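You operate a simulated robot arm through the tools that you are given. There is no shell and no other tool. Be economical: measure what you need, move in short steps, check, and stop when the job is done.

Carry out the task below with a simulated two-armed robot. There is one attempt and no reset: what you move stays moved.

TASK
On the top of the small-work bench, fold the purple cloth in half, so that its two short edges meet.

It is judged by the outcome, as a careful person would: the job done as asked, and still so three seconds after it is handed in. It fails if anything else is knocked over, pushed out of place, dropped, spilled or broken. Flat cloth is picked up by pressing the open fingertips on it (5 to 10 N) and closing them slowly along it; thin cloth reads only 2 to 8 mm in the jaws.

THE ROBOT
Two 7-joint arms with two-finger parallel grippers on one trunk, on a base that drives. Base frame: it is fixed to the floor where the robot stands at the start and does not move with it; the origin is under the middle of the robot, x ahead of it, y to its left, z up; the surface under the hand at the start is at about z = 80. Readings come in cm, degrees, newtons and seconds.
The left shoulder is at the start at [16.3, 17.1, 110.8], the right one opposite. With the tool pointing down near the work surface each hand reaches from about 48 to 96 cm from the robot's upright axis, wherever it stands, measured 20 degrees to its own side. Places, roughly: top of the small-work bench [70, -40, 80]. Payload 4.4 kg a hand.
The TCP of each hand is the grasp point between the finger pads, 2.3 cm short of the fingertips. In the tool frame z runs along the fingers and y along their closing line. The gripper opens to 9.4 cm. The fingers are 3.8 cm wide and 1 cm thick; the gripper's body (5.4 by 9.6 cm) begins 3.9 cm behind the TCP.
Orientation is that of the tool frame in the base frame, as a unit quaternion [w, x, y, z]. With the fingers straight down and closing along the base's y, the tool's x points along the base's -x, its y along +y and its z along -z.

THE INTERFACE
- The arms move only by the tool jog_arm. It takes "left_series", "right_series" or both (then of equal length, played together; a hand with none holds still); each is a list of rows, each a list of 7 numbers: the shift along the base's x, y, z in cm, then the turn, a rotation vector about the base's x, y, z in degrees, then the finger opening in cm, from 0 to 9.4. In form: [[dx, dy, dz, rx, ry, rz, jaw], ...]. A call has 1 to 8 rows; each row is the pose to reach, as a shift and turn from the pose commanded when the call began. A row lasts 0.2 s, in which the tool goes at most 5 cm and 8.6 degrees; a call with a longer step from one row to the next is refused whole, and so is a gripper value outside its range. Where a pose cannot be reached the arm comes as near as it can. A force on the tool above 40 N (or 10 N above the force at the start of the call, whichever is more), or a blocked arm, ends the call early, and 0.2 s more pass. Each finger travels about 7.2 cm/s and halts on what it meets, pressing with about 35 N; the grip force reading is that of the motor and also rises with nothing between the fingers. The clock runs only during rows and for 0.2 s after the last one: add rows that repeat a pose to give the fingers time. The reply holds the time, the measured pose of the TCP, the force on the tool along the base axes, the opening and the grip force, in the units named above and with some noise, with the torque about the TCP (base axes, N m) and any sound that the robot's microphone picked up, and new pictures: "show" is both (left out), scene, wrist or none (wrist: the cameras of the hands that moved).
- Cameras (640 x 400 px; columns grow to the right, rows downward): "scene" is now at [28.14, 2.05, 122.74]; the picture's right is [0.27, -0.96, 0.00], its down [-0.69, -0.20, -0.70] and it looks along [0.67, 0.19, -0.72] (base axes); focal length 264 px, centre (320, 200). "left" rides on the left gripper at [8.6, -1.6, -7.4] in its tool frame; the picture's right is [0.18, 0.98, 0.00], its down [-0.58, 0.11, -0.81] and it looks along [-0.79, 0.15, 0.59] (tool axes); focal length 243 px, centre (320, 200). "right" rides on the right gripper at [8.6, 1.6, -7.4] in its tool frame; the picture's right is [-0.18, 0.98, 0.00], its down [-0.58, -0.11, -0.81] and it looks along [-0.79, -0.15, 0.59] (tool axes); focal length 243 px, centre (320, 200). There is no depth. A picture from a camera that has moved, and an enlarged one, comes with that camera's place and axes in the base frame and with its lens.
- move_column(by): slides the trunk up (or, below 0, down) by that many cm; the arms and the scene camera ride with it, the base frame stays. It gives what a move gives, with no picture.
- roll_base(legs): drives the robot by 1 to 6 legs, each [ahead, left, turn to the left] in cm, cm and degrees, along the robot's own axes; the way and the turn of a leg run together, so that a leg with both is an arc; at most 150 cm and 180 degrees a leg. The arms and the cameras ride along, it lands a little off, and it stops where it bumps. It gives what a move gives, and a new picture of the scene camera.
- turn_head(pan, tilt): turns the head with the scene camera to pan (to the left, within 80 degrees either way) and tilt (down, from -29 to 69), counted from straight ahead of the robot. It gives what a move gives, and a new picture of the scene camera.
- close_up(camera, box): a new picture of the part [left, top, right, bottom] of that camera's present view, enlarged. It takes no simulated time.
- job_done(): hands the job in; it is judged then, once.

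Go step by step. Nothing tells you exact positions but the pictures and the camera data: compare them with the known pose of the tool, close in by small moves and look again before you grip or let go. The budget is 120 turns and 260 pictures, counting those below and the enlarged ones. Unless the task says otherwise, let go and move clear before handing in, and close with one line.

The tools are called after "Request:" by a JSON object that holds its "method" and its "body". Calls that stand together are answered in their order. jog_arm: Moves the arms, as the interface text tells. Its arguments: {"type":"object","properties":{"left_series":{"type":"array"},"right_series":{"type":"array"},"show":{"type":"string","enum":["both","scene","wrist","none"]}},"required":[]} The other tools are called the same way: move_column (by) slides the trunk up or down; roll_base (legs) drives the base; turn_head (pan, tilt) turns the head that bears the scene camera; close_up (camera, box) takes an enlarged picture of a part of a camera's view; job_done () hands the job in.

At the start:

```text
time_s: 0.0
left_ee_pos: [54.53, 32.64, 101.51]
left_ee_rot: [0.0, 0.0, 1.0, 0.0]
left_ft_force: [-0.3, -0.6, -0.5]
left_torque: [-0.01, -0.01, 0.02]
left_finger_gap: 9.37
left_grasp_force: 0.0
right_ee_pos: [62.53, -11.28, 102.55]
right_ee_rot: [0.0, 0.0, 1.0, 0.001]
right_ft_force: [-1.3, -0.7, -0.9]
right_torque: [0.03, 0.0, 0.04]
right_finger_gap: 9.4
right_grasp_force: 0.0
trunk travel left (down, up): [-12.5, 26.3]
robot x, y, heading: [0.28, 0.61, 0.2]
head pan, tilt: [15.9, 45.9]
```

scene: 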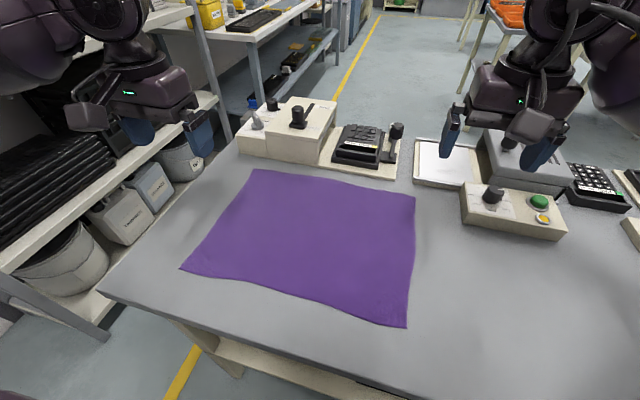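
right: 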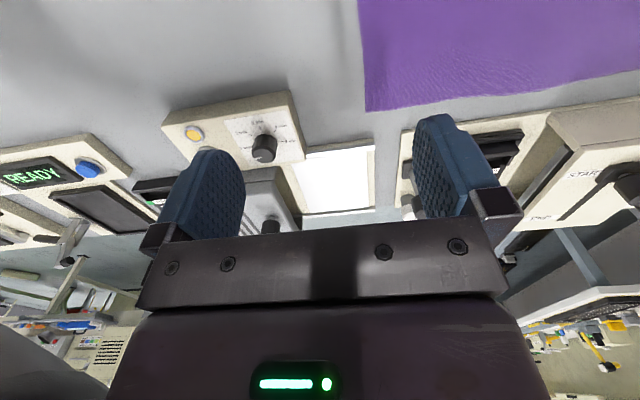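
left: 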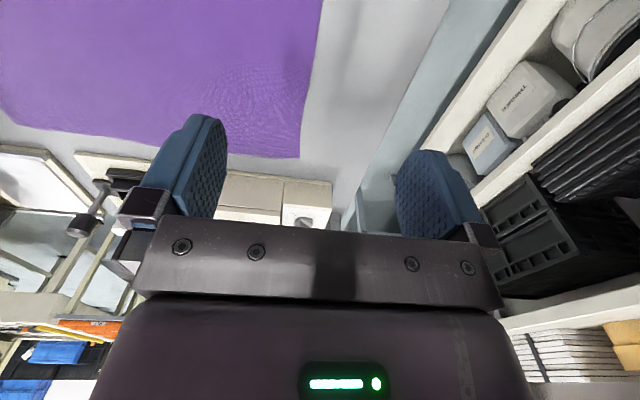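

The purple cloth lies at about x 45–75, y −7 to 33, so its short edges run along x at y≈−7 and y≈33. I plan to carry the right edge over to the left one with both hands, from a stance shifted right and turned left. First I'll look to the right before driving.

Request:
{"method": "turn_head", "body": {"pan": -25, "tilt": 40}}

```text
time_s: 1.1
left_ee_pos: [54.51, 32.62, 101.57]
left_ee_rot: [0.0, 0.0, 1.0, -0.001]
left_ft_force: [-0.4, 1.0, -0.4]
left_torque: [-0.01, 0.01, 0.04]
left_finger_gap: 9.39
left_grasp_force: 0.2
right_ee_pos: [62.51, -11.36, 102.43]
right_ee_rot: [0.0, 0.0, 1.0, -0.001]
right_ft_force: [1.1, -0.2, -0.5]
right_torque: [0.04, 0.04, -0.02]
right_finger_gap: 9.4
right_grasp_force: 0.0
trunk travel left (down, up): [-12.5, 26.3]
robot x, y, heading: [-0.47, -0.14, -0.3]
head pan, tilt: [-25.0, 40.0]
camera scene: at [28.1, -3.75, 123.59], right [-0.42, -0.91, 0.0], down [-0.58, 0.27, -0.77], along [0.69, -0.32, -0.64], focal length 264 px, centre (320, 200)
```

scene: 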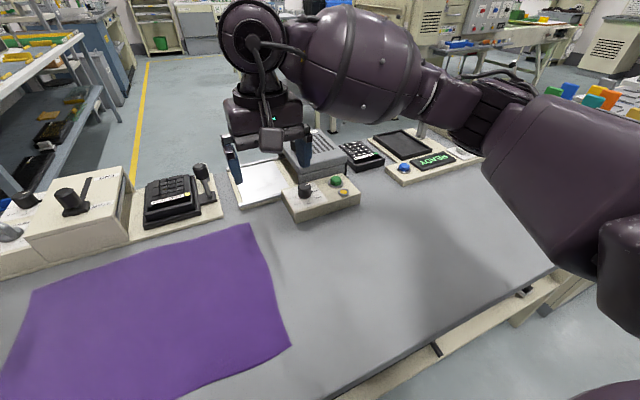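

The right side is clear and the objects there are low. I'll shift right about 22 cm, then turn 30° left.

Request:
{"method": "roll_base", "body": {"legs": [[0, -22, 0], [0, 0, 30]]}}

Request:
{"method": "turn_head", "body": {"pan": 5, "tilt": 46}}

```text
time_s: 5.1
left_ee_pos: [30.58, 33.78, 101.44]
left_ee_rot: [-0.001, -0.262, 0.965, 0.0]
left_ft_force: [-0.1, 0.9, 0.2]
left_torque: [-0.01, 0.01, -0.02]
left_finger_gap: 9.37
left_grasp_force: 0.1
right_ee_pos: [59.7, -0.05, 102.42]
right_ee_rot: [0.0, -0.262, 0.965, 0.0]
right_ft_force: [0.1, -0.2, -0.3]
right_torque: [-0.03, 0.0, 0.0]
right_finger_gap: 9.39
right_grasp_force: 0.1
trunk travel left (down, up): [-12.5, 26.3]
robot x, y, heading: [0.05, -22.03, 30.3]
head pan, tilt: [-25.0, 40.0]
camera scene: at [26.06, -10.96, 123.6], right [0.09, -1.0, 0.0], down [-0.64, -0.06, -0.77], along [0.76, 0.07, -0.64], focal length 264 px, centre (320, 200)
```

scene: 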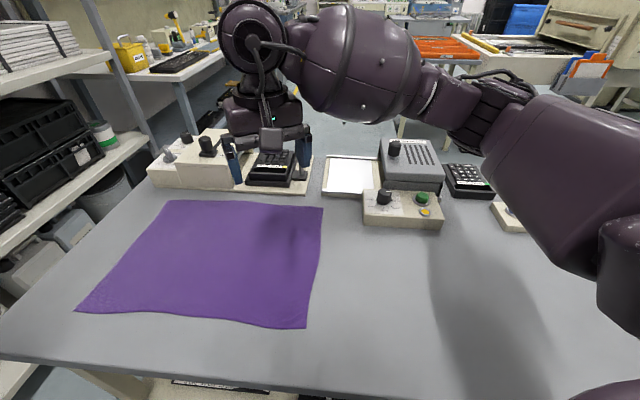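

```text
time_s: 6.0
left_ee_pos: [30.53, 33.8, 101.49]
left_ee_rot: [-0.001, -0.262, 0.965, 0.0]
left_ft_force: [-0.3, 0.0, -0.5]
left_torque: [0.07, 0.03, 0.01]
left_finger_gap: 9.43
left_grasp_force: 0.0
right_ee_pos: [59.55, -0.08, 102.47]
right_ee_rot: [0.0, -0.262, 0.965, -0.001]
right_ft_force: [0.5, -0.4, 0.7]
right_torque: [0.0, -0.01, 0.0]
right_finger_gap: 9.39
right_grasp_force: 0.1
trunk travel left (down, up): [-12.5, 26.3]
robot x, y, heading: [0.32, -21.48, 30.2]
head pan, tilt: [5.0, 46.0]
camera scene: at [24.19, -7.14, 122.73], right [0.58, -0.82, 0.0], down [-0.59, -0.42, -0.69], along [0.57, 0.4, -0.72], focal length 264 px, centre (320, 200)
```

scene: 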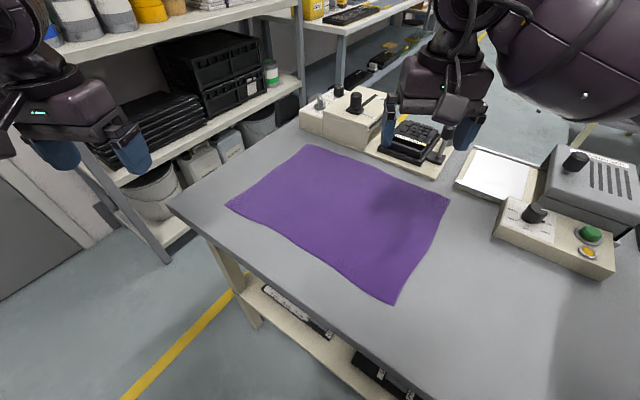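

The cloth corners check out from the new view: right edge at y≈−7.1 from x 45.5 to 75, left edge at y≈32. Now I'll turn both grippers 60° so they close along x, and bring them over the right edge.

Request:
{"method": "jog_arm", "body": {"right_series": [[1.4, -0.8, -0.5, 0, 0, 7.5, 9], [2.8, -1.6, -1, 0, 0, 15, 9], [4.2, -2.4, -1.5, 0, 0, 22.5, 9], [5.6, -3.2, -2, 0, 0, 30, 8], [7, -4, -2.5, 0, 0, 37.5, 8], [8.4, -4.8, -3, 0, 0, 45, 7], [9.8, -5.6, -3.5, 0, 0, 52.5, 6], [10.9, -6.1, -4, 0, 0, 60, 6]], "left_series": [[1.2, -2.4, 0, 0, 0, 7.5, 9], [2.4, -4.8, 0, 0, 0, 15, 9], [3.6, -7.2, 0, 0, 0, 22.5, 9], [4.8, -9.6, 0, 0, 0, 30, 8], [6, -12, 0, 0, 0, 37.5, 8], [7.2, -14.4, 0, 0, 0, 45, 7], [8.4, -16.8, 0, 0, 0, 52.5, 6], [9.5, -19, 0, 0, 0, 60, 6]], "show": "scene"}}

```text
time_s: 7.8
left_ee_pos: [40.21, 14.63, 101.67]
left_ee_rot: [-0.001, 0.709, -0.705, -0.001]
left_ft_force: [-0.5, -0.1, 0.5]
left_torque: [0.0, 0.04, -0.01]
left_finger_gap: 6.0
left_grasp_force: 0.1
right_ee_pos: [68.25, -5.39, 99.25]
right_ee_rot: [0.011, -0.656, 0.754, -0.009]
right_ft_force: [0.7, -1.2, 0.4]
right_torque: [0.0, 0.04, -0.01]
right_finger_gap: 6.04
right_grasp_force: 0.0
right hand out of reach, approached as far as the arm can: row 7, 8
trunk travel left (down, up): [-12.5, 26.3]
robot x, y, heading: [-0.03, -21.91, 30.5]
head pan, tilt: [5.0, 46.0]
camera scene: at [24.23, -7.22, 122.74], right [0.58, -0.82, 0.0], down [-0.59, -0.42, -0.69], along [0.57, 0.4, -0.72], focal length 264 px, centre (320, 200)
```

scene: 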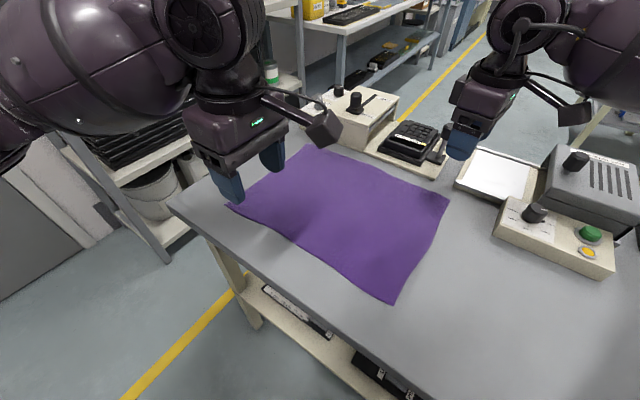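

The left hand turned fully; the right one stopped about 8° short at a wrist limit, which is acceptable. Next I'll bring the left hand over the near end of the edge and back the right hand off its limit.

Request:
{"method": "jog_arm", "body": {"right_series": [[0, 0, 0, 0, 0, -3, 6], [0, 0, 0, 0, 0, -6, 6], [0, 0, 0, 0, 0, -8, 6], [0, 0, 0, 0, 0, -8, 6], [0, 0, -1, 0, 0, -8, 6], [0, 0, -2, 0, 0, -8, 6], [0, 0, -3, 0, 0, -8, 6]], "left_series": [[1.5, -3, -1, 0, 0, 0, 6], [3, -6, -2, 0, 0, 0, 6], [4.5, -9, -3, 0, 0, 0, 6], [6, -12, -4, 0, 0, 0, 6], [7.5, -15, -5, 0, 0, 0, 6], [9, -18, -6, 0, 0, 0, 6], [10, -21, -7, 0, 0, 0, 6]]}}

```text
time_s: 9.4
left_ee_pos: [50.08, -6.35, 94.34]
left_ee_rot: [0.0, 0.709, -0.705, 0.0]
left_ft_force: [-0.1, 0.3, 0.0]
left_torque: [0.0, 0.03, 0.0]
left_finger_gap: 5.99
left_grasp_force: 0.1
right_ee_pos: [68.3, -5.45, 96.13]
right_ee_rot: [0.01, -0.602, 0.799, -0.01]
right_ft_force: [0.0, 0.0, -0.1]
right_torque: [0.01, 0.01, 0.02]
right_finger_gap: 5.99
right_grasp_force: 0.0
trunk travel left (down, up): [-12.5, 26.3]
robot x, y, heading: [-0.05, -22.07, 30.6]
head pan, tilt: [5.0, 46.0]
camera scene: at [24.24, -7.17, 122.71], right [0.58, -0.82, 0.0], down [-0.59, -0.42, -0.69], along [0.57, 0.4, -0.72], focal length 264 px, centre (320, 200)
camera right: at [64.43, -13.32, 103.57], right [-0.89, 0.45, -0.03], down [0.24, 0.53, 0.81], along [0.38, 0.72, -0.58], focal length 243 px, centre (320, 200)
camera left: at [51.86, -14.85, 101.93], right [-0.98, -0.19, 0.0], down [-0.11, 0.58, 0.81], along [-0.15, 0.79, -0.59], focal length 243 px, centre (320, 200)
```

scene: 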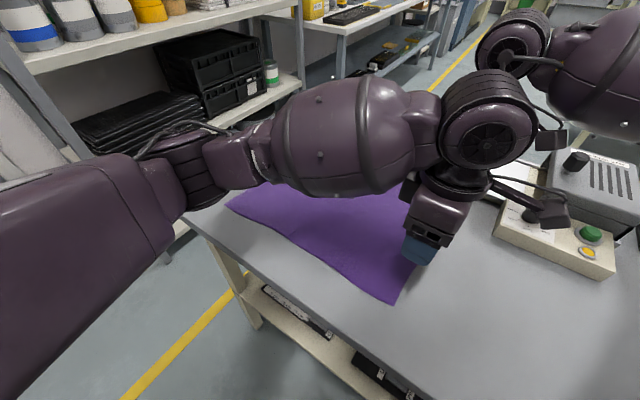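
right: 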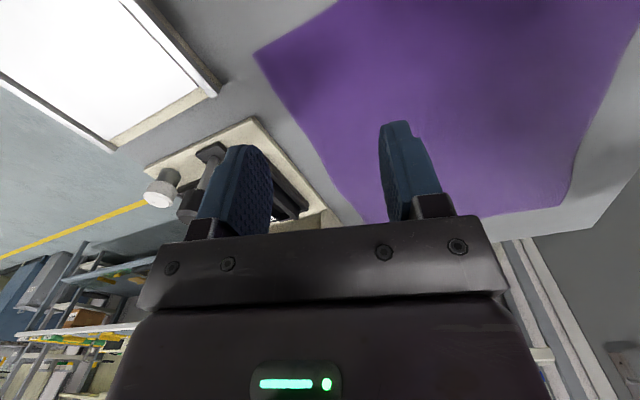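
left: 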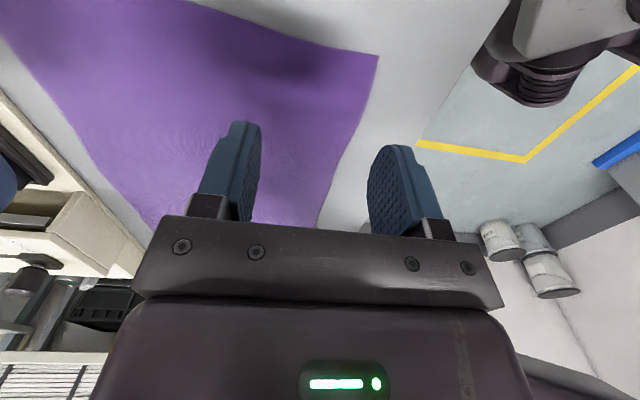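

Wrist views confirm the right-edge corners at (45.5, −6.7) and (74.9, −7.2). I'll lower both hands to just above the cloth.

Request:
{"method": "jog_arm", "body": {"right_series": [[0.4, -0.2, -2, 0, 0, 1, 6], [0.8, -0.3, -4, 0, 0, 2, 6], [1.2, -0.4, -6, 0, 0, 3, 6], [1.6, -0.5, -8, 0, 0, 4, 6], [1.8, -0.6, -9.5, 0, 0, 5, 6], [1.8, -0.6, -11, 0, 0, 6, 6], [1.8, -0.6, -11.6, 0, 0, 6, 6]], "left_series": [[0, 0.1, -2, 0, 0, 0, 6], [0, 0.3, -4, 0, 0, 0, 6], [0, 0.3, -5.5, 0, 0, 0, 6], [0, 0.3, -7, 0, 0, 0, 6], [0, 0.3, -8.5, 0, 0, 0, 6], [0, 0.3, -9.4, 0, 0, 0, 6], [0, 0.3, -9.8, 0, 0, 0, 6]]}}

```text
time_s: 11.1
left_ee_pos: [50.24, -5.91, 84.7]
left_ee_rot: [0.0, 0.71, -0.704, 0.0]
left_ft_force: [-0.2, -0.4, 0.3]
left_torque: [0.0, 0.0, -0.02]
left_finger_gap: 6.02
left_grasp_force: 0.1
right_ee_pos: [70.04, -5.99, 84.64]
right_ee_rot: [0.009, -0.643, 0.766, -0.009]
right_ft_force: [0.7, 0.1, 0.2]
right_torque: [-0.02, 0.02, 0.02]
right_finger_gap: 6.02
right_grasp_force: 0.0
trunk travel left (down, up): [-12.5, 26.3]
robot x, y, heading: [-0.32, -22.14, 30.5]
head pan, tilt: [5.0, 46.0]
camera scene: at [24.2, -7.14, 122.73], right [0.58, -0.82, 0.0], down [-0.59, -0.42, -0.69], along [0.57, 0.4, -0.72], focal length 264 px, centre (320, 200)
camera right: at [66.99, -14.27, 92.03], right [-0.94, 0.35, -0.03], down [0.19, 0.56, 0.81], along [0.3, 0.75, -0.58], focal length 243 px, centre (320, 200)
camera left: at [51.8, -14.43, 92.18], right [-0.98, -0.19, 0.0], down [-0.11, 0.58, 0.81], along [-0.15, 0.79, -0.59], focal length 243 px, centre (320, 200)
```

scene: 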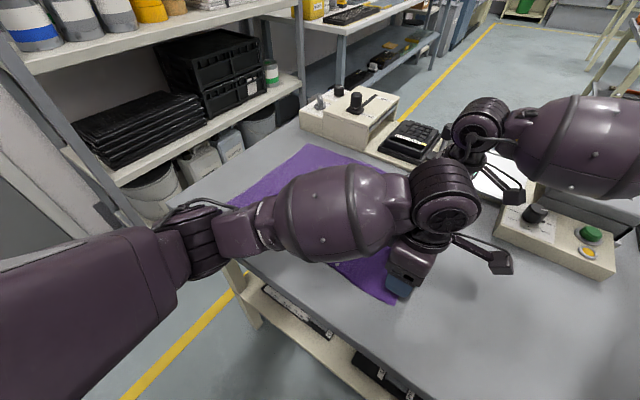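
right: 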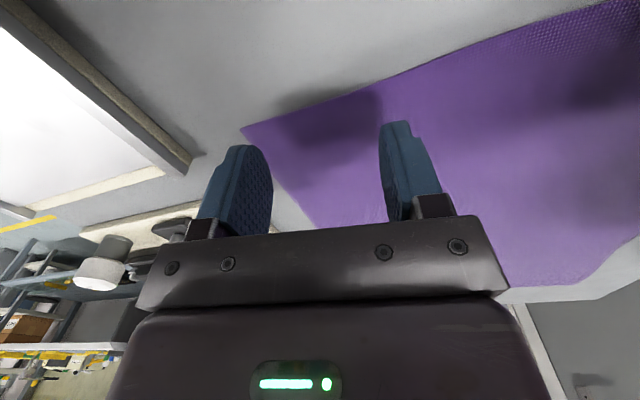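
left: 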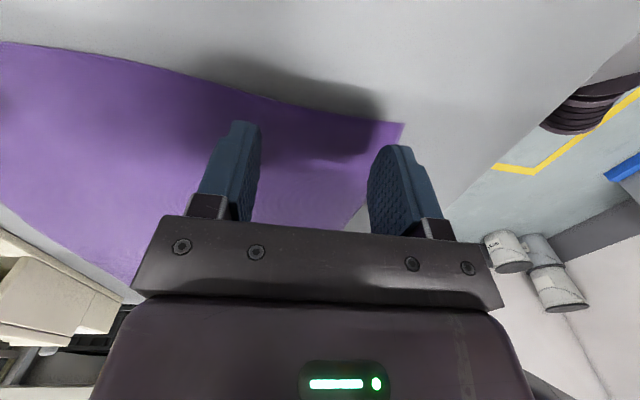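

Both hands straddle the edge well. Now descending gently to find contact.

Request:
{"method": "jog_arm", "body": {"right_series": [[0, 0, -0.6, 0, 0, 0, 6], [0, 0, -1.2, 0, 0, 0, 6], [0, 0, -1.7, 0, 0, 0, 6], [0, 0, -2.1, 0, 0, 0, 6]], "left_series": [[0, 0, -0.6, 0, 0, 0, 6], [0, 0, -1.2, 0, 0, 0, 6], [0, 0, -1.7, 0, 0, 0, 6], [0, 0, -2.1, 0, 0, 0, 6]], "show": "none"}}

```text
time_s: 12.1
left_ee_pos: [50.01, -5.94, 82.59]
left_ee_rot: [0.0, 0.71, -0.705, 0.0]
left_ft_force: [0.4, 0.4, 0.3]
left_torque: [0.02, 0.04, 0.01]
left_finger_gap: 5.98
left_grasp_force: 0.1
right_ee_pos: [70.01, -5.88, 82.51]
right_ee_rot: [0.01, -0.643, 0.766, -0.01]
right_ft_force: [0.0, -0.7, 2.3]
right_torque: [0.01, 0.11, 0.04]
right_finger_gap: 5.99
right_grasp_force: 0.1
trunk travel left (down, up): [-12.5, 26.3]
robot x, y, heading: [-0.22, -21.74, 30.4]
head pan, tilt: [5.0, 46.0]
```

Request:
{"method": "jog_arm", "body": {"right_series": [[0, 0, -0.08, 0, 0, 0, 6], [0, 0, -0.15, 0, 0, 0, 6]], "left_series": [[0, 0, -0.15, 0, 0, 0, 6], [0, 0, -0.3, 0, 0, 0, 6]], "show": "none"}}

```text
time_s: 12.7
left_ee_pos: [50.07, -5.99, 82.48]
left_ee_rot: [-0.001, 0.709, -0.706, 0.001]
left_ft_force: [-0.9, 0.5, 7.1]
left_torque: [0.05, 0.2, -0.02]
left_finger_gap: 5.98
left_grasp_force: 0.1
right_ee_pos: [69.94, -6.03, 82.62]
right_ee_rot: [0.011, -0.643, 0.766, -0.01]
right_ft_force: [0.1, -1.6, 7.0]
right_torque: [-0.06, 0.24, 0.09]
right_finger_gap: 5.94
right_grasp_force: 0.0
trunk travel left (down, up): [-12.5, 26.3]
robot x, y, heading: [0.17, -21.91, 30.1]
head pan, tilt: [5.0, 46.0]
```

Both press at about 7 N. Closing slowly along the cloth.

Request:
{"method": "jog_arm", "body": {"right_series": [[0, 0, 0, 0, 0, 0, 5.4], [0, 0, 0, 0, 0, 0, 4.8], [0, 0, 0, 0, 0, 0, 4.2], [0, 0, 0, 0, 0, 0, 3.6], [0, 0, 0, 0, 0, 0, 3], [0, 0, 0, 0, 0, 0, 2.4], [0, 0, 0, 0, 0, 0, 1.9], [0, 0, 0, 0, 0, 0, 1.4]], "left_series": [[0, 0, 0, 0, 0, 0, 5.4], [0, 0, 0, 0, 0, 0, 4.8], [0, 0, 0, 0, 0, 0, 4.2], [0, 0, 0, 0, 0, 0, 3.6], [0, 0, 0, 0, 0, 0, 3], [0, 0, 0, 0, 0, 0, 2.4], [0, 0, 0, 0, 0, 0, 1.9], [0, 0, 0, 0, 0, 0, 1.4]], "show": "wrist"}}

```text
time_s: 14.4
left_ee_pos: [50.08, -5.92, 82.43]
left_ee_rot: [-0.001, 0.709, -0.706, 0.001]
left_ft_force: [2.5, 0.5, 23.0]
left_torque: [0.17, -0.01, -0.05]
left_finger_gap: 1.3
left_grasp_force: 0.0
right_ee_pos: [70.07, -5.94, 82.52]
right_ee_rot: [0.011, -0.643, 0.766, -0.011]
right_ft_force: [0.2, -0.1, 3.8]
right_torque: [-0.01, 0.08, -0.03]
right_finger_gap: 1.35
right_grasp_force: 0.0
trunk travel left (down, up): [-12.5, 26.3]
robot x, y, heading: [0.29, -21.89, 30.4]
head pan, tilt: [5.0, 46.0]
camera right: at [66.89, -14.34, 89.93], right [-0.94, 0.35, -0.03], down [0.18, 0.55, 0.81], along [0.3, 0.75, -0.58], focal length 243 px, centre (320, 200)
camera left: at [51.73, -14.45, 89.99], right [-0.98, -0.19, 0.0], down [-0.11, 0.58, 0.81], along [-0.15, 0.79, -0.59], focal length 243 px, centre (320, 200)
```

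right: 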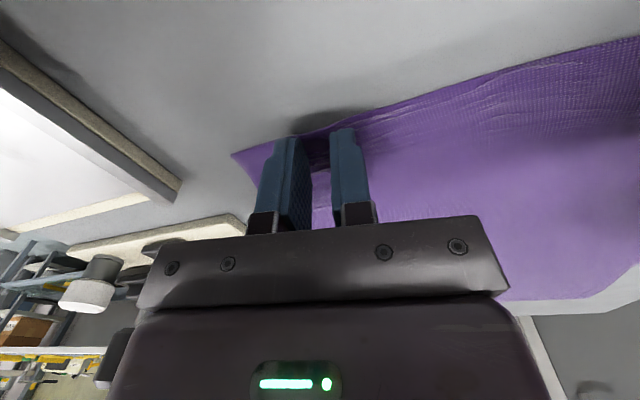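
left: 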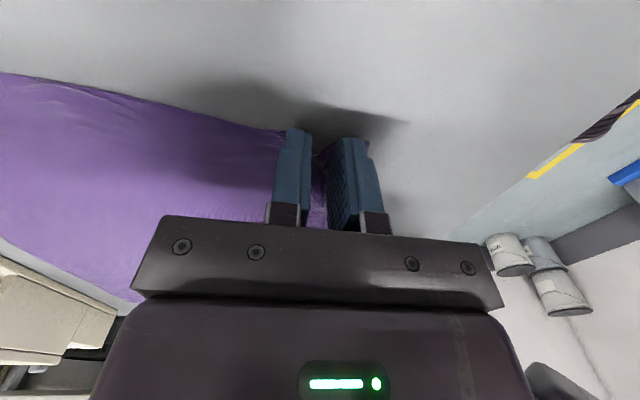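

Cloth is gathering between the pads on both sides. Now closing fully.

Request:
{"method": "jog_arm", "body": {"right_series": [[0, 0, 0, 0, 0, 0, 0.9], [0, 0, 0, 0, 0, 0, 0.4], [0, 0, 0, 0, 0, 0, 0], [0, 0, 0, 0, 0, 0, 0]], "left_series": [[0, 0, 0.05, 0, 0, 0, 0.9], [0, 0, 0.1, 0, 0, 0, 0.4], [0, 0, 0.1, 0, 0, 0, 0], [0, 0, 0.1, 0, 0, 0, 0]], "show": "wrist"}}

```text
time_s: 15.4
left_ee_pos: [50.14, -5.97, 82.55]
left_ee_rot: [-0.001, 0.709, -0.705, 0.0]
left_ft_force: [7.1, 0.1, 15.4]
left_torque: [0.16, -0.1, 0.0]
left_finger_gap: 0.17
left_grasp_force: 34.8
right_ee_pos: [69.93, -6.04, 82.5]
right_ee_rot: [0.011, -0.643, 0.766, -0.01]
right_ft_force: [-6.7, -0.3, 7.3]
right_torque: [0.03, 0.21, 0.02]
right_finger_gap: 0.0
right_grasp_force: 35.0
trunk travel left (down, up): [-12.5, 26.3]
robot x, y, heading: [0.0, -22.03, 30.2]
head pan, tilt: [5.0, 46.0]
camera right: at [66.86, -14.31, 89.9], right [-0.94, 0.35, -0.03], down [0.18, 0.55, 0.81], along [0.3, 0.75, -0.58], focal length 243 px, centre (320, 200)
camera left: at [51.71, -14.42, 89.99], right [-0.98, -0.19, 0.0], down [-0.11, 0.58, 0.81], along [-0.15, 0.79, -0.59], focal length 243 px, centre (320, 200)
```

right: 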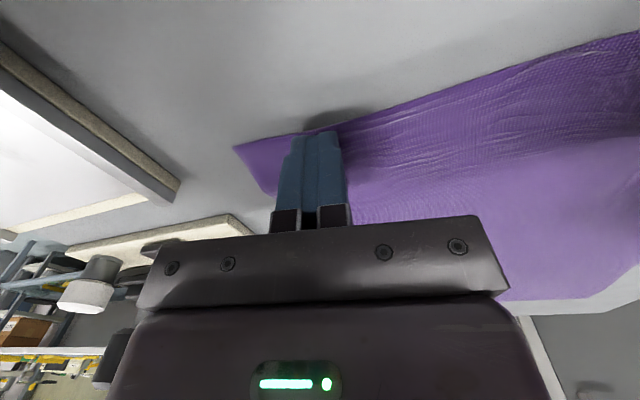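
left: 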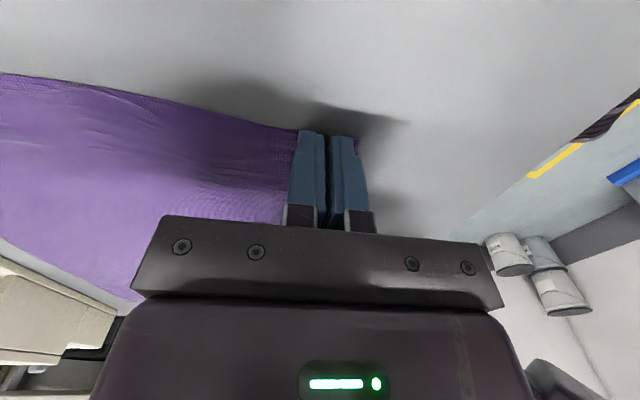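

The left hand has the cloth (1.7 mm), but the right closed empty because it leans 1.7°, which left its far finger clear of the cloth. I'll lift it a little, reopen, level it, and try again.

Request:
{"method": "jog_arm", "body": {"right_series": [[0, 0, 0.5, 0, 0, 0, 0], [0, 0, 1, 0, 0.8, 0, 1], [0, 0, 1, 0, 1.7, 0, 2.2], [0, 0, 1, 0, 1.7, -1, 3.5], [0, 0, 1, 0, 1.7, -1, 4.8], [0, 0, 1, 0, 1.7, -1, 6], [0, 0, 0.5, 0, 1.7, -1, 6], [0, 0, 0.1, 0, 1.7, -1, 6]], "show": "wrist"}}

```text
time_s: 17.2
left_ee_pos: [50.01, -5.89, 82.48]
left_ee_rot: [-0.001, 0.709, -0.705, 0.0]
left_ft_force: [-1.4, 0.5, 18.0]
left_torque: [0.22, 0.06, 0.02]
left_finger_gap: 0.18
left_grasp_force: 34.9
right_ee_pos: [69.91, -5.96, 82.45]
right_ee_rot: [-0.001, -0.637, 0.771, -0.001]
right_ft_force: [-0.3, 0.6, -0.3]
right_torque: [-0.01, 0.01, 0.0]
right_finger_gap: 6.01
right_grasp_force: 0.1
trunk travel left (down, up): [-12.5, 26.3]
robot x, y, heading: [0.05, -21.81, 30.1]
head pan, tilt: [5.0, 46.0]
camera right: at [66.96, -14.26, 90.07], right [-0.93, 0.37, 0.0], down [0.22, 0.55, 0.81], along [0.3, 0.75, -0.59], focal length 243 px, centre (320, 200)
```

right: 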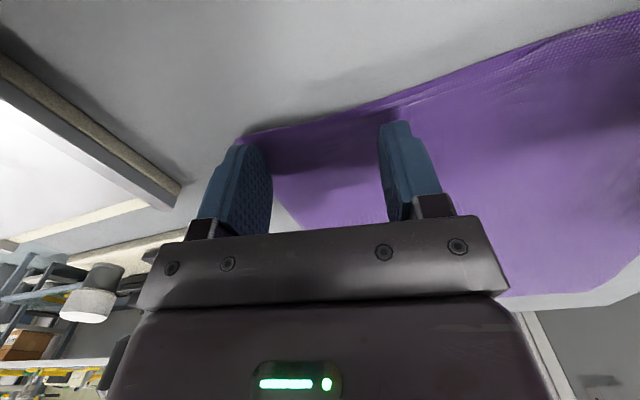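

The cloth edge here is now at y≈−7.7 with its corner near x 74. I'll nudge the right hand inward and press.

Request:
{"method": "jog_arm", "body": {"right_series": [[-0.8, -0.4, 0.1, 0, 0, 0, 6], [-0.8, -0.4, -0.1, 0, 0, 0, 6], [-0.8, -0.4, -0.2, 0, 0, 0, 6], [-0.8, -0.4, -0.28, 0, 0, 0, 6]], "show": "none"}}

```text
time_s: 18.2
left_ee_pos: [49.94, -5.89, 82.46]
left_ee_rot: [-0.001, 0.71, -0.704, 0.0]
left_ft_force: [0.2, 1.0, 9.0]
left_torque: [0.13, -0.04, -0.02]
left_finger_gap: 0.17
left_grasp_force: 35.3
right_ee_pos: [69.26, -6.34, 82.42]
right_ee_rot: [0.0, -0.637, 0.771, -0.001]
right_ft_force: [-2.1, -2.5, 10.3]
right_torque: [-0.07, 0.04, -0.03]
right_finger_gap: 6.01
right_grasp_force: 0.2
trunk travel left (down, up): [-12.5, 26.3]
robot x, y, heading: [-0.14, -21.98, 30.6]
head pan, tilt: [5.0, 46.0]
```

Request:
{"method": "jog_arm", "body": {"right_series": [[0, 0, 0, 0, 0, 0, 5.3], [0, 0, 0, 0, 0, 0, 4.6], [0, 0, 0, 0, 0, 0, 3.9], [0, 0, 0, 0, 0, 0, 3.2], [0, 0, 0, 0, 0, 0, 2.5], [0, 0, 0, 0, 0, 0, 1.8], [0, 0, 0.02, 0, 0, 0, 1.1], [0, 0, 0.05, 0, 0, 0, 0.5]], "show": "wrist"}}

Request:
{"method": "jog_arm", "body": {"right_series": [[0, 0, 0.05, 0, 0, 0, 0], [0, 0, 0.05, 0, 0, 0, 0], [0, 0, 0.05, 0, 0, 0, 0]], "show": "wrist"}}

```text
time_s: 20.1
left_ee_pos: [49.94, -5.82, 82.48]
left_ee_rot: [0.0, 0.71, -0.705, 0.0]
left_ft_force: [6.4, -0.2, 1.3]
left_torque: [0.01, -0.17, -0.08]
left_finger_gap: 0.16
left_grasp_force: 35.0
right_ee_pos: [69.02, -6.34, 82.4]
right_ee_rot: [-0.001, -0.637, 0.771, -0.001]
right_ft_force: [-6.1, 0.5, 22.9]
right_torque: [0.11, 0.16, 0.0]
right_finger_gap: 0.6
right_grasp_force: 6.8
trunk travel left (down, up): [-12.5, 26.3]
robot x, y, heading: [0.23, -22.1, 30.6]
head pan, tilt: [5.0, 46.0]
camera right: at [66.08, -14.66, 89.96], right [-0.93, 0.37, 0.0], down [0.22, 0.55, 0.81], along [0.3, 0.75, -0.59], focal length 243 px, centre (320, 200)
```

right: 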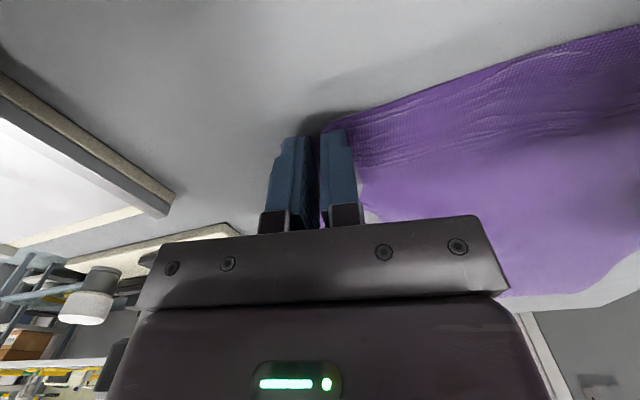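

```text
time_s: 20.9
left_ee_pos: [49.94, -5.97, 82.54]
left_ee_rot: [0.0, 0.71, -0.705, 0.001]
left_ft_force: [9.1, 0.0, 1.0]
left_torque: [-0.02, -0.18, -0.05]
left_finger_gap: 0.18
left_grasp_force: 35.4
right_ee_pos: [69.02, -6.41, 82.4]
right_ee_rot: [0.0, -0.636, 0.771, 0.0]
right_ft_force: [-11.4, 0.9, 20.7]
right_torque: [0.14, 0.2, 0.04]
right_finger_gap: 0.26
right_grasp_force: 35.4
trunk travel left (down, up): [-12.5, 26.3]
robot x, y, heading: [-0.2, -21.75, 30.4]
head pan, tilt: [5.0, 46.0]
camera right: at [66.08, -14.66, 89.97], right [-0.93, 0.37, 0.0], down [0.22, 0.55, 0.81], along [0.3, 0.75, -0.59], focal length 243 px, centre (320, 200)
```

right: 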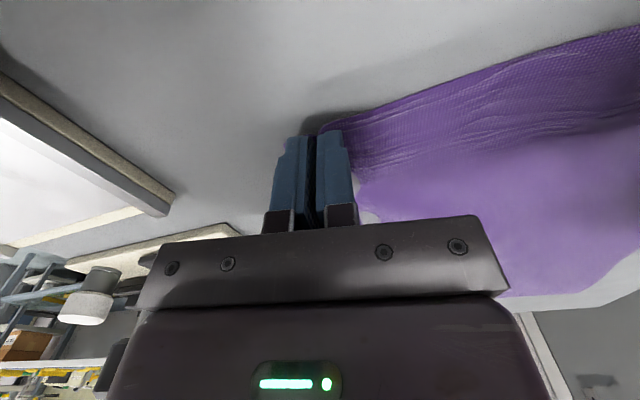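

Both hands now hold the cloth (1.8 and 2.6 mm). I'll lift a bit, bring them slightly together to ease the tension, and check.

Request:
{"method": "jog_arm", "body": {"right_series": [[-0.3, 0, 1, 0, 0, 0, 0], [-0.5, 0.2, 2.5, 0, 0, 0, 0], [-0.5, 0.5, 4, 0, 0, 0, 0], [-0.5, 1, 6, 0, 0, 0, 0]], "left_series": [[0, 0, 1, 0, 0, 0, 0], [0, 0.2, 2.5, 0, 0, 0, 0], [0, 0.5, 4, 0, 0, 0, 0], [0, 1, 6, 0, 0, 0, 0]]}}

```text
time_s: 21.9
left_ee_pos: [50.04, -4.99, 88.53]
left_ee_rot: [0.0, 0.71, -0.705, -0.001]
left_ft_force: [0.9, 0.0, 0.7]
left_torque: [0.02, -0.04, -0.01]
left_finger_gap: 0.19
left_grasp_force: 34.9
right_ee_pos: [68.77, -5.48, 88.46]
right_ee_rot: [-0.001, -0.636, 0.772, -0.001]
right_ft_force: [-1.4, -0.4, -0.1]
right_torque: [-0.01, 0.01, -0.03]
right_finger_gap: 0.27
right_grasp_force: 35.1
trunk travel left (down, up): [-12.5, 26.3]
robot x, y, heading: [-0.29, -21.68, 30.5]
head pan, tilt: [5.0, 46.0]
camera scene: at [24.11, -7.15, 122.76], right [0.58, -0.82, 0.0], down [-0.59, -0.42, -0.69], along [0.57, 0.4, -0.72], focal length 264 px, centre (320, 200)
camera right: at [65.7, -13.64, 95.92], right [-0.93, 0.37, 0.0], down [0.22, 0.55, 0.8], along [0.3, 0.75, -0.59], focal length 243 px, centre (320, 200)
camera left: at [51.72, -13.45, 96.0], right [-0.98, -0.19, 0.0], down [-0.11, 0.58, 0.81], along [-0.15, 0.79, -0.59], focal length 243 px, centre (320, 200)
```

scene: 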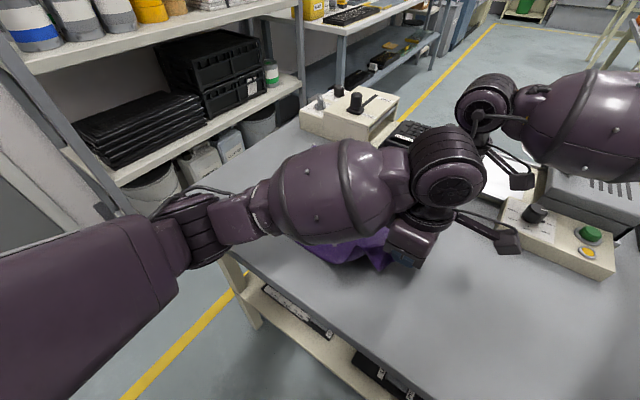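
right: 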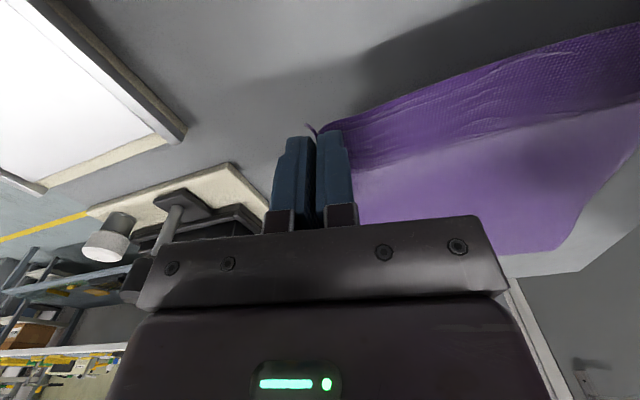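
left: 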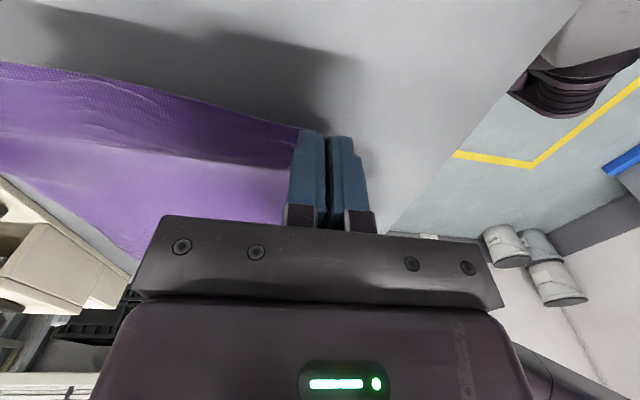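

Both hold securely. Now I'll carry the edge up to the top of the fold arc while tilting the hands so the edge starts to turn over.

Request:
{"method": "jog_arm", "body": {"right_series": [[0, 1.5, 2.7, -2, 0, 0, 0], [0, 3, 5.1, -4, 0, 0, 0], [0, 5, 7.3, -7, 0, 0, 0], [0, 7.2, 9.1, -10, 0, 0, 0], [0, 9.7, 10.6, -13, 0, 0, 0], [0, 12.4, 11.7, -16, 0, 0, 0], [0, 15.2, 12.3, -18, 0, 0, 0], [0, 17.8, 12.5, -20, 0, 0, 0]], "left_series": [[0, 1.5, 2.7, -2, 0, 0, 0], [0, 3, 5.1, -4, 0, 0, 0], [0, 5, 7.3, -7, 0, 0, 0], [0, 7.2, 9.1, -10, 0, 0, 0], [0, 9.7, 10.6, -13, 0, 0, 0], [0, 12.4, 11.7, -16, 0, 0, 0], [0, 15.2, 12.3, -18, 0, 0, 0], [0, 17.8, 12.5, -20, 0, 0, 0]]}}

```text
time_s: 23.6
left_ee_pos: [49.94, 12.81, 100.97]
left_ee_rot: [0.123, 0.698, -0.695, 0.123]
left_ft_force: [-0.6, -1.0, -0.5]
left_torque: [0.01, 0.03, -0.06]
left_finger_gap: 0.18
left_grasp_force: 34.4
right_ee_pos: [68.57, 11.22, 100.79]
right_ee_rot: [-0.111, -0.622, 0.764, -0.134]
right_ft_force: [-0.4, -0.1, -1.0]
right_torque: [-0.05, 0.04, 0.04]
right_finger_gap: 0.26
right_grasp_force: 35.1
right hand out of reach, approached as far as the arm can: row 8
trunk travel left (down, up): [-12.5, 26.3]
robot x, y, heading: [-0.38, -21.89, 30.3]
head pan, tilt: [5.0, 46.0]
camera scene: at [24.09, -7.12, 122.76], right [0.58, -0.82, 0.0], down [-0.59, -0.42, -0.69], along [0.57, 0.4, -0.72], focal length 264 px, centre (320, 200)
camera right: at [65.36, 6.0, 110.73], right [-0.92, 0.36, -0.13], down [0.23, 0.79, 0.57], along [0.3, 0.5, -0.81], focal length 243 px, centre (320, 200)
camera left: at [51.68, 7.49, 111.0], right [-0.98, -0.18, 0.06], down [-0.11, 0.82, 0.56], along [-0.15, 0.54, -0.83], focal length 243 px, centre (320, 200)
```

scene: 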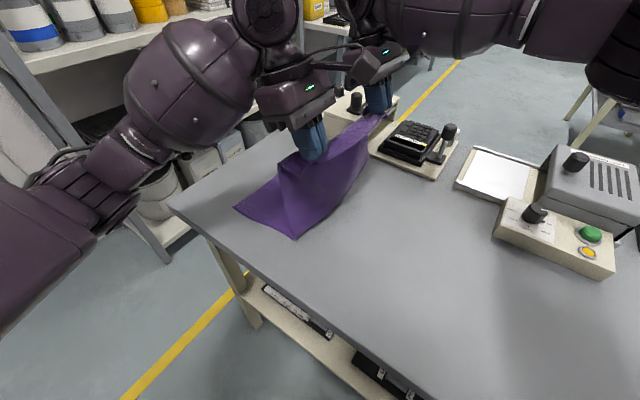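
right: 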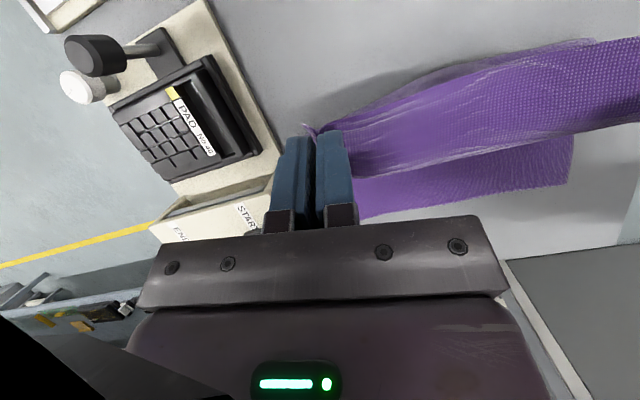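
left: 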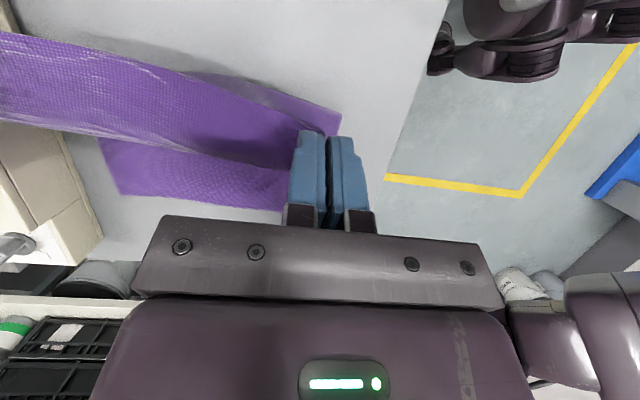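

The right hand reached its limit at y≈11, and the lower layer hasn't moved. I'll lower a little for slack, then use the base to carry both hands further left.

Request:
{"method": "jog_arm", "body": {"right_series": [[0, 0, -1, 0, 0, 0, 0], [0, 0.5, -2.5, 0, 0, 0, 0], [0, 0.5, -4, 0, 0, 0, 0]], "left_series": [[0, 0, -1, 0, 0, 0, 0], [0, 0, -2.5, 0, 0, 0, 0], [0, 0, -4, 0, 0, 0, 0]], "show": "none"}}

Request:
{"method": "roll_base", "body": {"legs": [[5, 8.7, 0]]}}

```text
time_s: 24.4
left_ee_pos: [50.13, 12.99, 96.63]
left_ee_rot: [0.125, 0.698, -0.694, 0.122]
left_ft_force: [0.4, 0.6, -1.2]
left_torque: [-0.03, 0.03, -0.03]
left_finger_gap: 0.18
left_grasp_force: 35.1
right_ee_pos: [68.42, 11.65, 96.4]
right_ee_rot: [-0.114, -0.626, 0.76, -0.133]
right_ft_force: [0.7, 1.1, -0.1]
right_torque: [-0.01, 0.04, -0.01]
right_finger_gap: 0.24
right_grasp_force: 35.0
right hand out of reach, approached as far as the arm can: row 1, 2, 3
trunk travel left (down, up): [-12.5, 26.3]
robot x, y, heading: [-0.24, -21.83, 30.5]
head pan, tilt: [5.0, 46.0]
```

```text
time_s: 25.9
left_ee_pos: [49.95, 23.02, 96.9]
left_ee_rot: [0.123, 0.698, -0.694, 0.123]
left_ft_force: [0.5, 0.6, 0.8]
left_torque: [0.0, 0.03, -0.03]
left_finger_gap: 0.17
left_grasp_force: 35.3
right_ee_pos: [68.2, 21.43, 96.77]
right_ee_rot: [-0.112, -0.626, 0.76, -0.134]
right_ft_force: [0.2, 0.5, -0.4]
right_torque: [-0.02, 0.05, 0.03]
right_finger_gap: 0.25
right_grasp_force: 34.9
trunk travel left (down, up): [-12.5, 26.3]
robot x, y, heading: [0.42, -11.89, 30.3]
head pan, tilt: [5.0, 46.0]
camera scene: at [24.14, 2.85, 122.73], right [0.58, -0.82, 0.0], down [-0.59, -0.42, -0.69], along [0.57, 0.4, -0.72], focal length 264 px, centre (320, 200)
```

scene: 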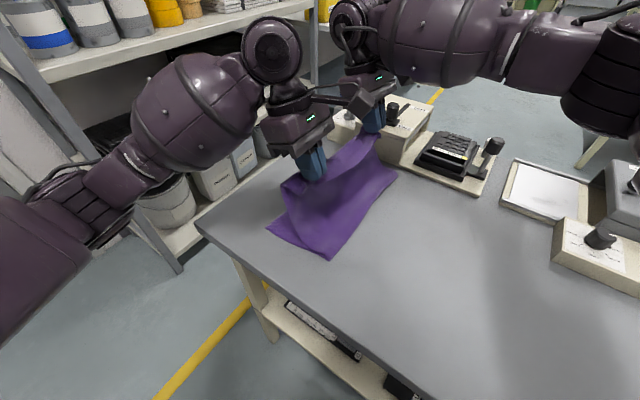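

The fold is progressing and the lower layer is still in place. Lowering further and moving left again.

Request:
{"method": "jog_arm", "body": {"right_series": [[0, 0.3, -1.5, 0, 0, 0, 0], [0, 0.6, -3, 0, 0, 0, 0], [0, 1, -4.5, 0, 0, 0, 0], [0, 1, -6, 0, 0, 0, 0]], "left_series": [[0, 0.3, -1.5, 0, 0, 0, 0], [0, 0.6, -3, 0, 0, 0, 0], [0, 1, -4.5, 0, 0, 0, 0], [0, 1, -6, 0, 0, 0, 0]]}}

```text
time_s: 26.9
left_ee_pos: [50.08, 24.01, 90.86]
left_ee_rot: [0.123, 0.698, -0.694, 0.123]
left_ft_force: [1.8, -0.1, 1.0]
left_torque: [-0.04, -0.06, -0.08]
left_finger_gap: 0.17
left_grasp_force: 35.5
right_ee_pos: [68.26, 21.7, 95.32]
right_ee_rot: [-0.112, -0.624, 0.762, -0.134]
right_ft_force: [-2.7, 1.2, -0.7]
right_torque: [0.02, 0.1, -0.02]
right_finger_gap: 0.25
right_grasp_force: 35.0
right hand out of reach, approached as far as the arm can: row 2, 3, 4
trunk travel left (down, up): [-12.5, 26.3]
robot x, y, heading: [-0.17, -12.11, 30.4]
head pan, tilt: [5.0, 46.0]
camera scene: at [24.16, 2.82, 122.72], right [0.58, -0.82, 0.0], down [-0.59, -0.42, -0.69], along [0.57, 0.4, -0.72], focal length 264 px, centre (320, 200)
camera right: at [65.19, 16.43, 105.15], right [-0.93, 0.35, -0.12], down [0.22, 0.79, 0.57], along [0.3, 0.5, -0.81], focal length 243 px, centre (320, 200)
camera left: at [51.75, 18.42, 100.88], right [-0.98, -0.18, 0.06], down [-0.11, 0.82, 0.56], along [-0.15, 0.54, -0.83], focal length 243 px, centre (320, 200)
```

scene: 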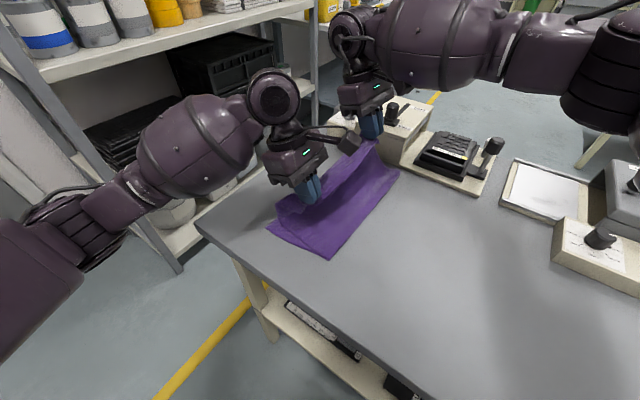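
right: 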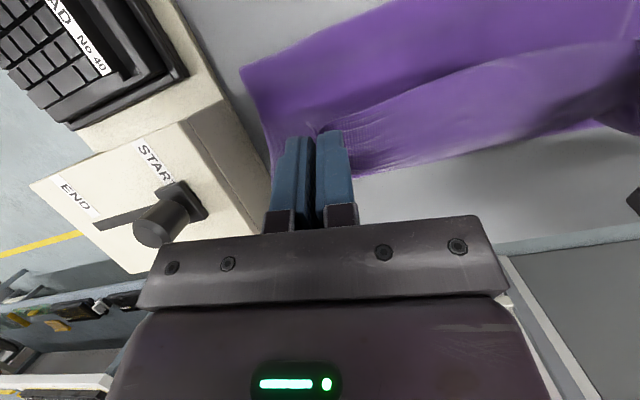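
left: 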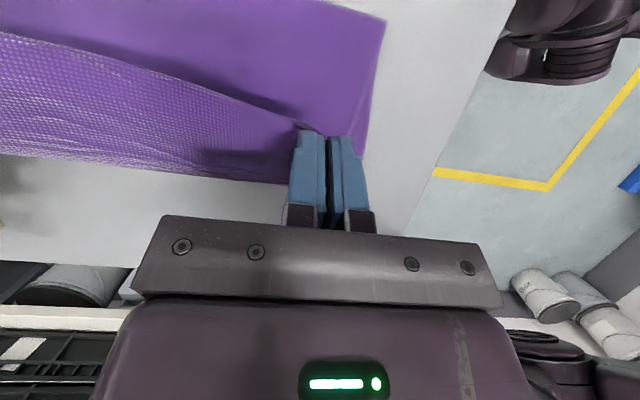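

The right hand is limited by its tilt, so I'll untilt it and ease its yaw, then lower it to match the left.

Request:
{"method": "jog_arm", "body": {"right_series": [[0, 0, 0, 4, 0, -2, 0], [0, 0, -0.5, 8, 0, -4, 0], [0, 0, -1, 12, 0, -6, 0], [0, 0.5, -1.5, 16, 0, -8, 0], [0, 1, -2.5, 20, 0, -10, 0], [0, 1.5, -3.5, 20, 0, -12, 0], [0, 2, -4.3, 20, 0, -12, 0]], "show": "wrist"}}

```text
time_s: 28.5
left_ee_pos: [50.02, 23.93, 90.9]
left_ee_rot: [0.123, 0.699, -0.694, 0.123]
left_ft_force: [0.1, 0.0, 0.7]
left_torque: [-0.01, 0.0, -0.02]
left_finger_gap: 0.2
left_grasp_force: 34.9
right_ee_pos: [68.32, 23.56, 90.94]
right_ee_rot: [-0.015, -0.553, 0.833, 0.012]
right_ft_force: [0.0, 0.0, 0.7]
right_torque: [-0.05, 0.01, 0.03]
right_finger_gap: 0.27
right_grasp_force: 35.2
trunk travel left (down, up): [-12.5, 26.3]
robot x, y, heading: [-0.18, -12.08, 30.4]
head pan, tilt: [5.0, 46.0]
camera right: at [63.88, 16.2, 98.7], right [-0.83, 0.55, 0.03], down [0.36, 0.49, 0.8], along [0.42, 0.68, -0.61], focal length 243 px, centre (320, 200)
```

right: 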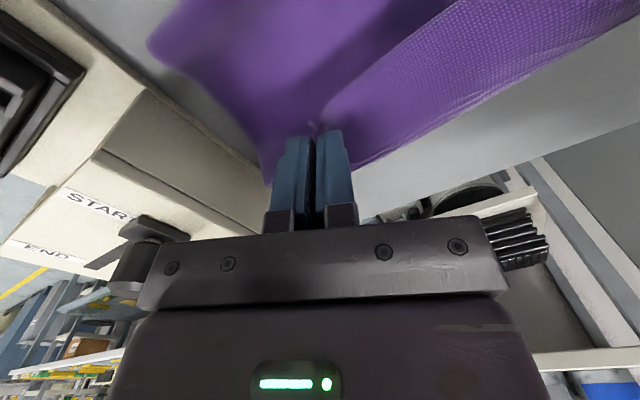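

Both hands are level again at y≈24, z≈91. I'll roll left another 6 cm.

Request:
{"method": "roll_base", "body": {"legs": [[3, 5.2, 0]]}}

Request:
{"method": "close_up", "body": {"camera": "scene", "box": [200, 80, 440, 270]}}

```text
time_s: 29.6
left_ee_pos: [50.08, 29.75, 90.85]
left_ee_rot: [0.123, 0.698, -0.694, 0.122]
left_ft_force: [0.6, -0.2, 0.1]
left_torque: [-0.05, 0.01, -0.04]
left_finger_gap: 0.19
left_grasp_force: 34.8
right_ee_pos: [68.1, 29.8, 91.19]
right_ee_rot: [-0.015, -0.554, 0.832, 0.012]
right_ft_force: [-0.7, 0.3, -1.1]
right_torque: [-0.03, 0.0, 0.04]
right_finger_gap: 0.24
right_grasp_force: 35.3
trunk travel left (down, up): [-12.5, 26.3]
robot x, y, heading: [-0.16, -5.92, 30.3]
head pan, tilt: [5.0, 46.0]
camera scene: at [24.06, 8.83, 122.73], right [0.58, -0.82, 0.0], down [-0.59, -0.42, -0.69], along [0.57, 0.4, -0.72], focal length 264 px, centre (320, 200)
```

scene: 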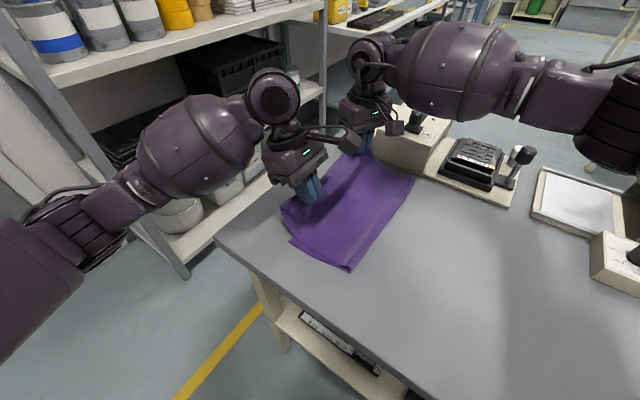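

```text
2.11 times, centred on (320, 175) of scene
camera zoom: at [24.06, 8.83, 122.73], right [0.58, -0.82, 0.0], down [-0.59, -0.42, -0.69], along [0.57, 0.4, -0.72], focal length 556 px, centre (320, 253)
```

zoom: 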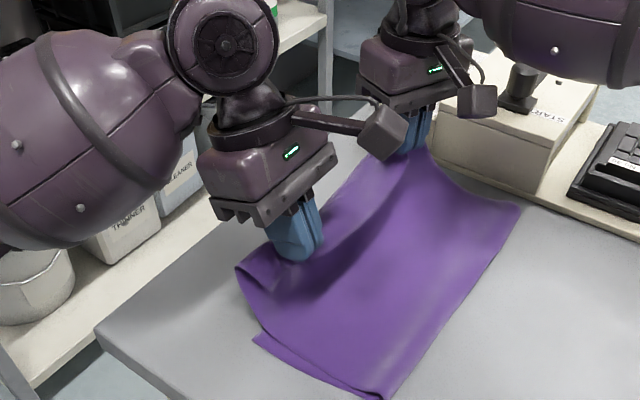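

The lower layer's left edge is at y≈31.5–32, and the hands are nearly above it. Lowering both.

Request:
{"method": "jog_arm", "body": {"right_series": [[0, 0.3, -1.5, 0, 0, 0, 0], [0, 0.5, -3, 0, 0, 0, 0], [0, 0.8, -4.5, 0, 0, 0, 0], [0, 1, -6, 0, 0, 0, 0]], "left_series": [[0, 0.3, -1.5, 0, 0, 0, 0], [0, 0.5, -3, 0, 0, 0, 0], [0, 0.8, -4.5, 0, 0, 0, 0], [0, 1, -6, 0, 0, 0, 0]]}}

Request:
{"method": "close_up", "body": {"camera": "scene", "box": [200, 80, 440, 270]}}

```text
time_s: 30.6
left_ee_pos: [49.91, 30.85, 84.94]
left_ee_rot: [0.123, 0.699, -0.694, 0.122]
left_ft_force: [0.9, 0.4, -0.8]
left_torque: [-0.01, 0.01, -0.05]
left_finger_gap: 0.18
left_grasp_force: 34.5
right_ee_pos: [68.09, 30.75, 84.93]
right_ee_rot: [-0.016, -0.553, 0.833, 0.011]
right_ft_force: [-0.7, -0.1, -0.3]
right_torque: [-0.03, -0.02, 0.04]
right_finger_gap: 0.25
right_grasp_force: 34.7
trunk travel left (down, up): [-12.5, 26.3]
robot x, y, heading: [0.14, -6.07, 30.3]
head pan, tilt: [5.0, 46.0]
camera scene: at [24.11, 8.82, 122.71], right [0.58, -0.82, 0.0], down [-0.59, -0.42, -0.69], along [0.57, 0.4, -0.72], focal length 264 px, centre (320, 200)
camera right: at [63.79, 23.16, 92.64], right [-0.83, 0.55, 0.03], down [0.36, 0.49, 0.79], along [0.42, 0.67, -0.61], focal length 243 px, centre (320, 200)
camera left: at [51.67, 25.36, 94.85], right [-0.98, -0.18, 0.07], down [-0.11, 0.82, 0.56], along [-0.15, 0.54, -0.83], focal length 243 px, centre (320, 200)
```

scene: 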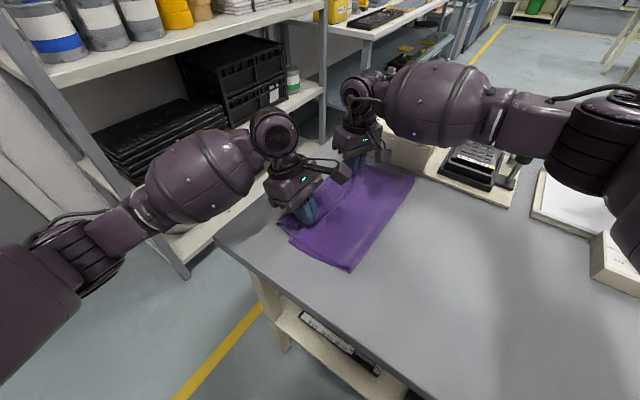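
right: 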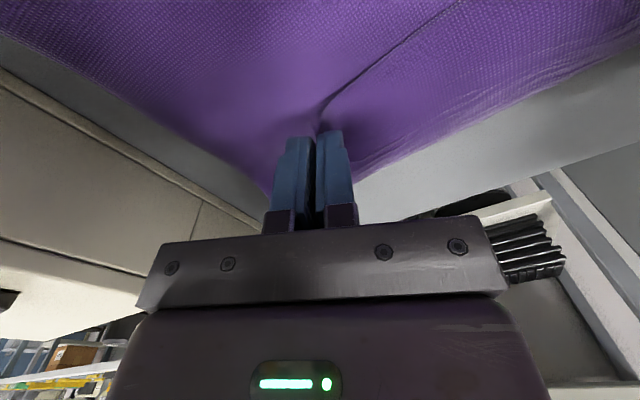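
left: 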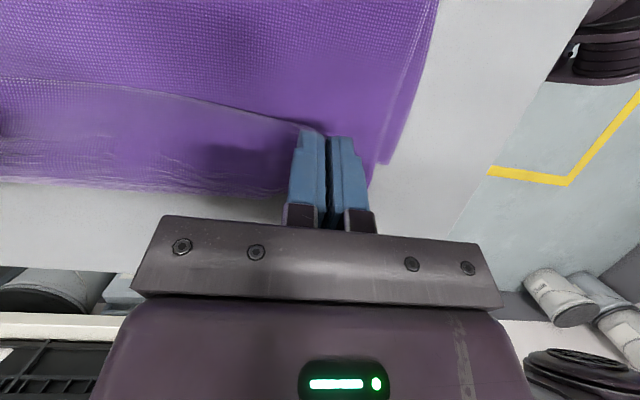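

```text
2.11 times, centred on (320, 175) of scene
camera zoom: at [24.11, 8.82, 122.71], right [0.58, -0.82, 0.0], down [-0.59, -0.42, -0.69], along [0.57, 0.4, -0.72], focal length 556 px, centre (320, 253)
```

zoom: 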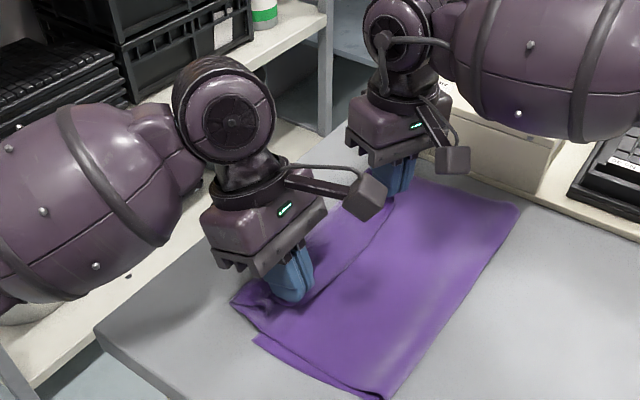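

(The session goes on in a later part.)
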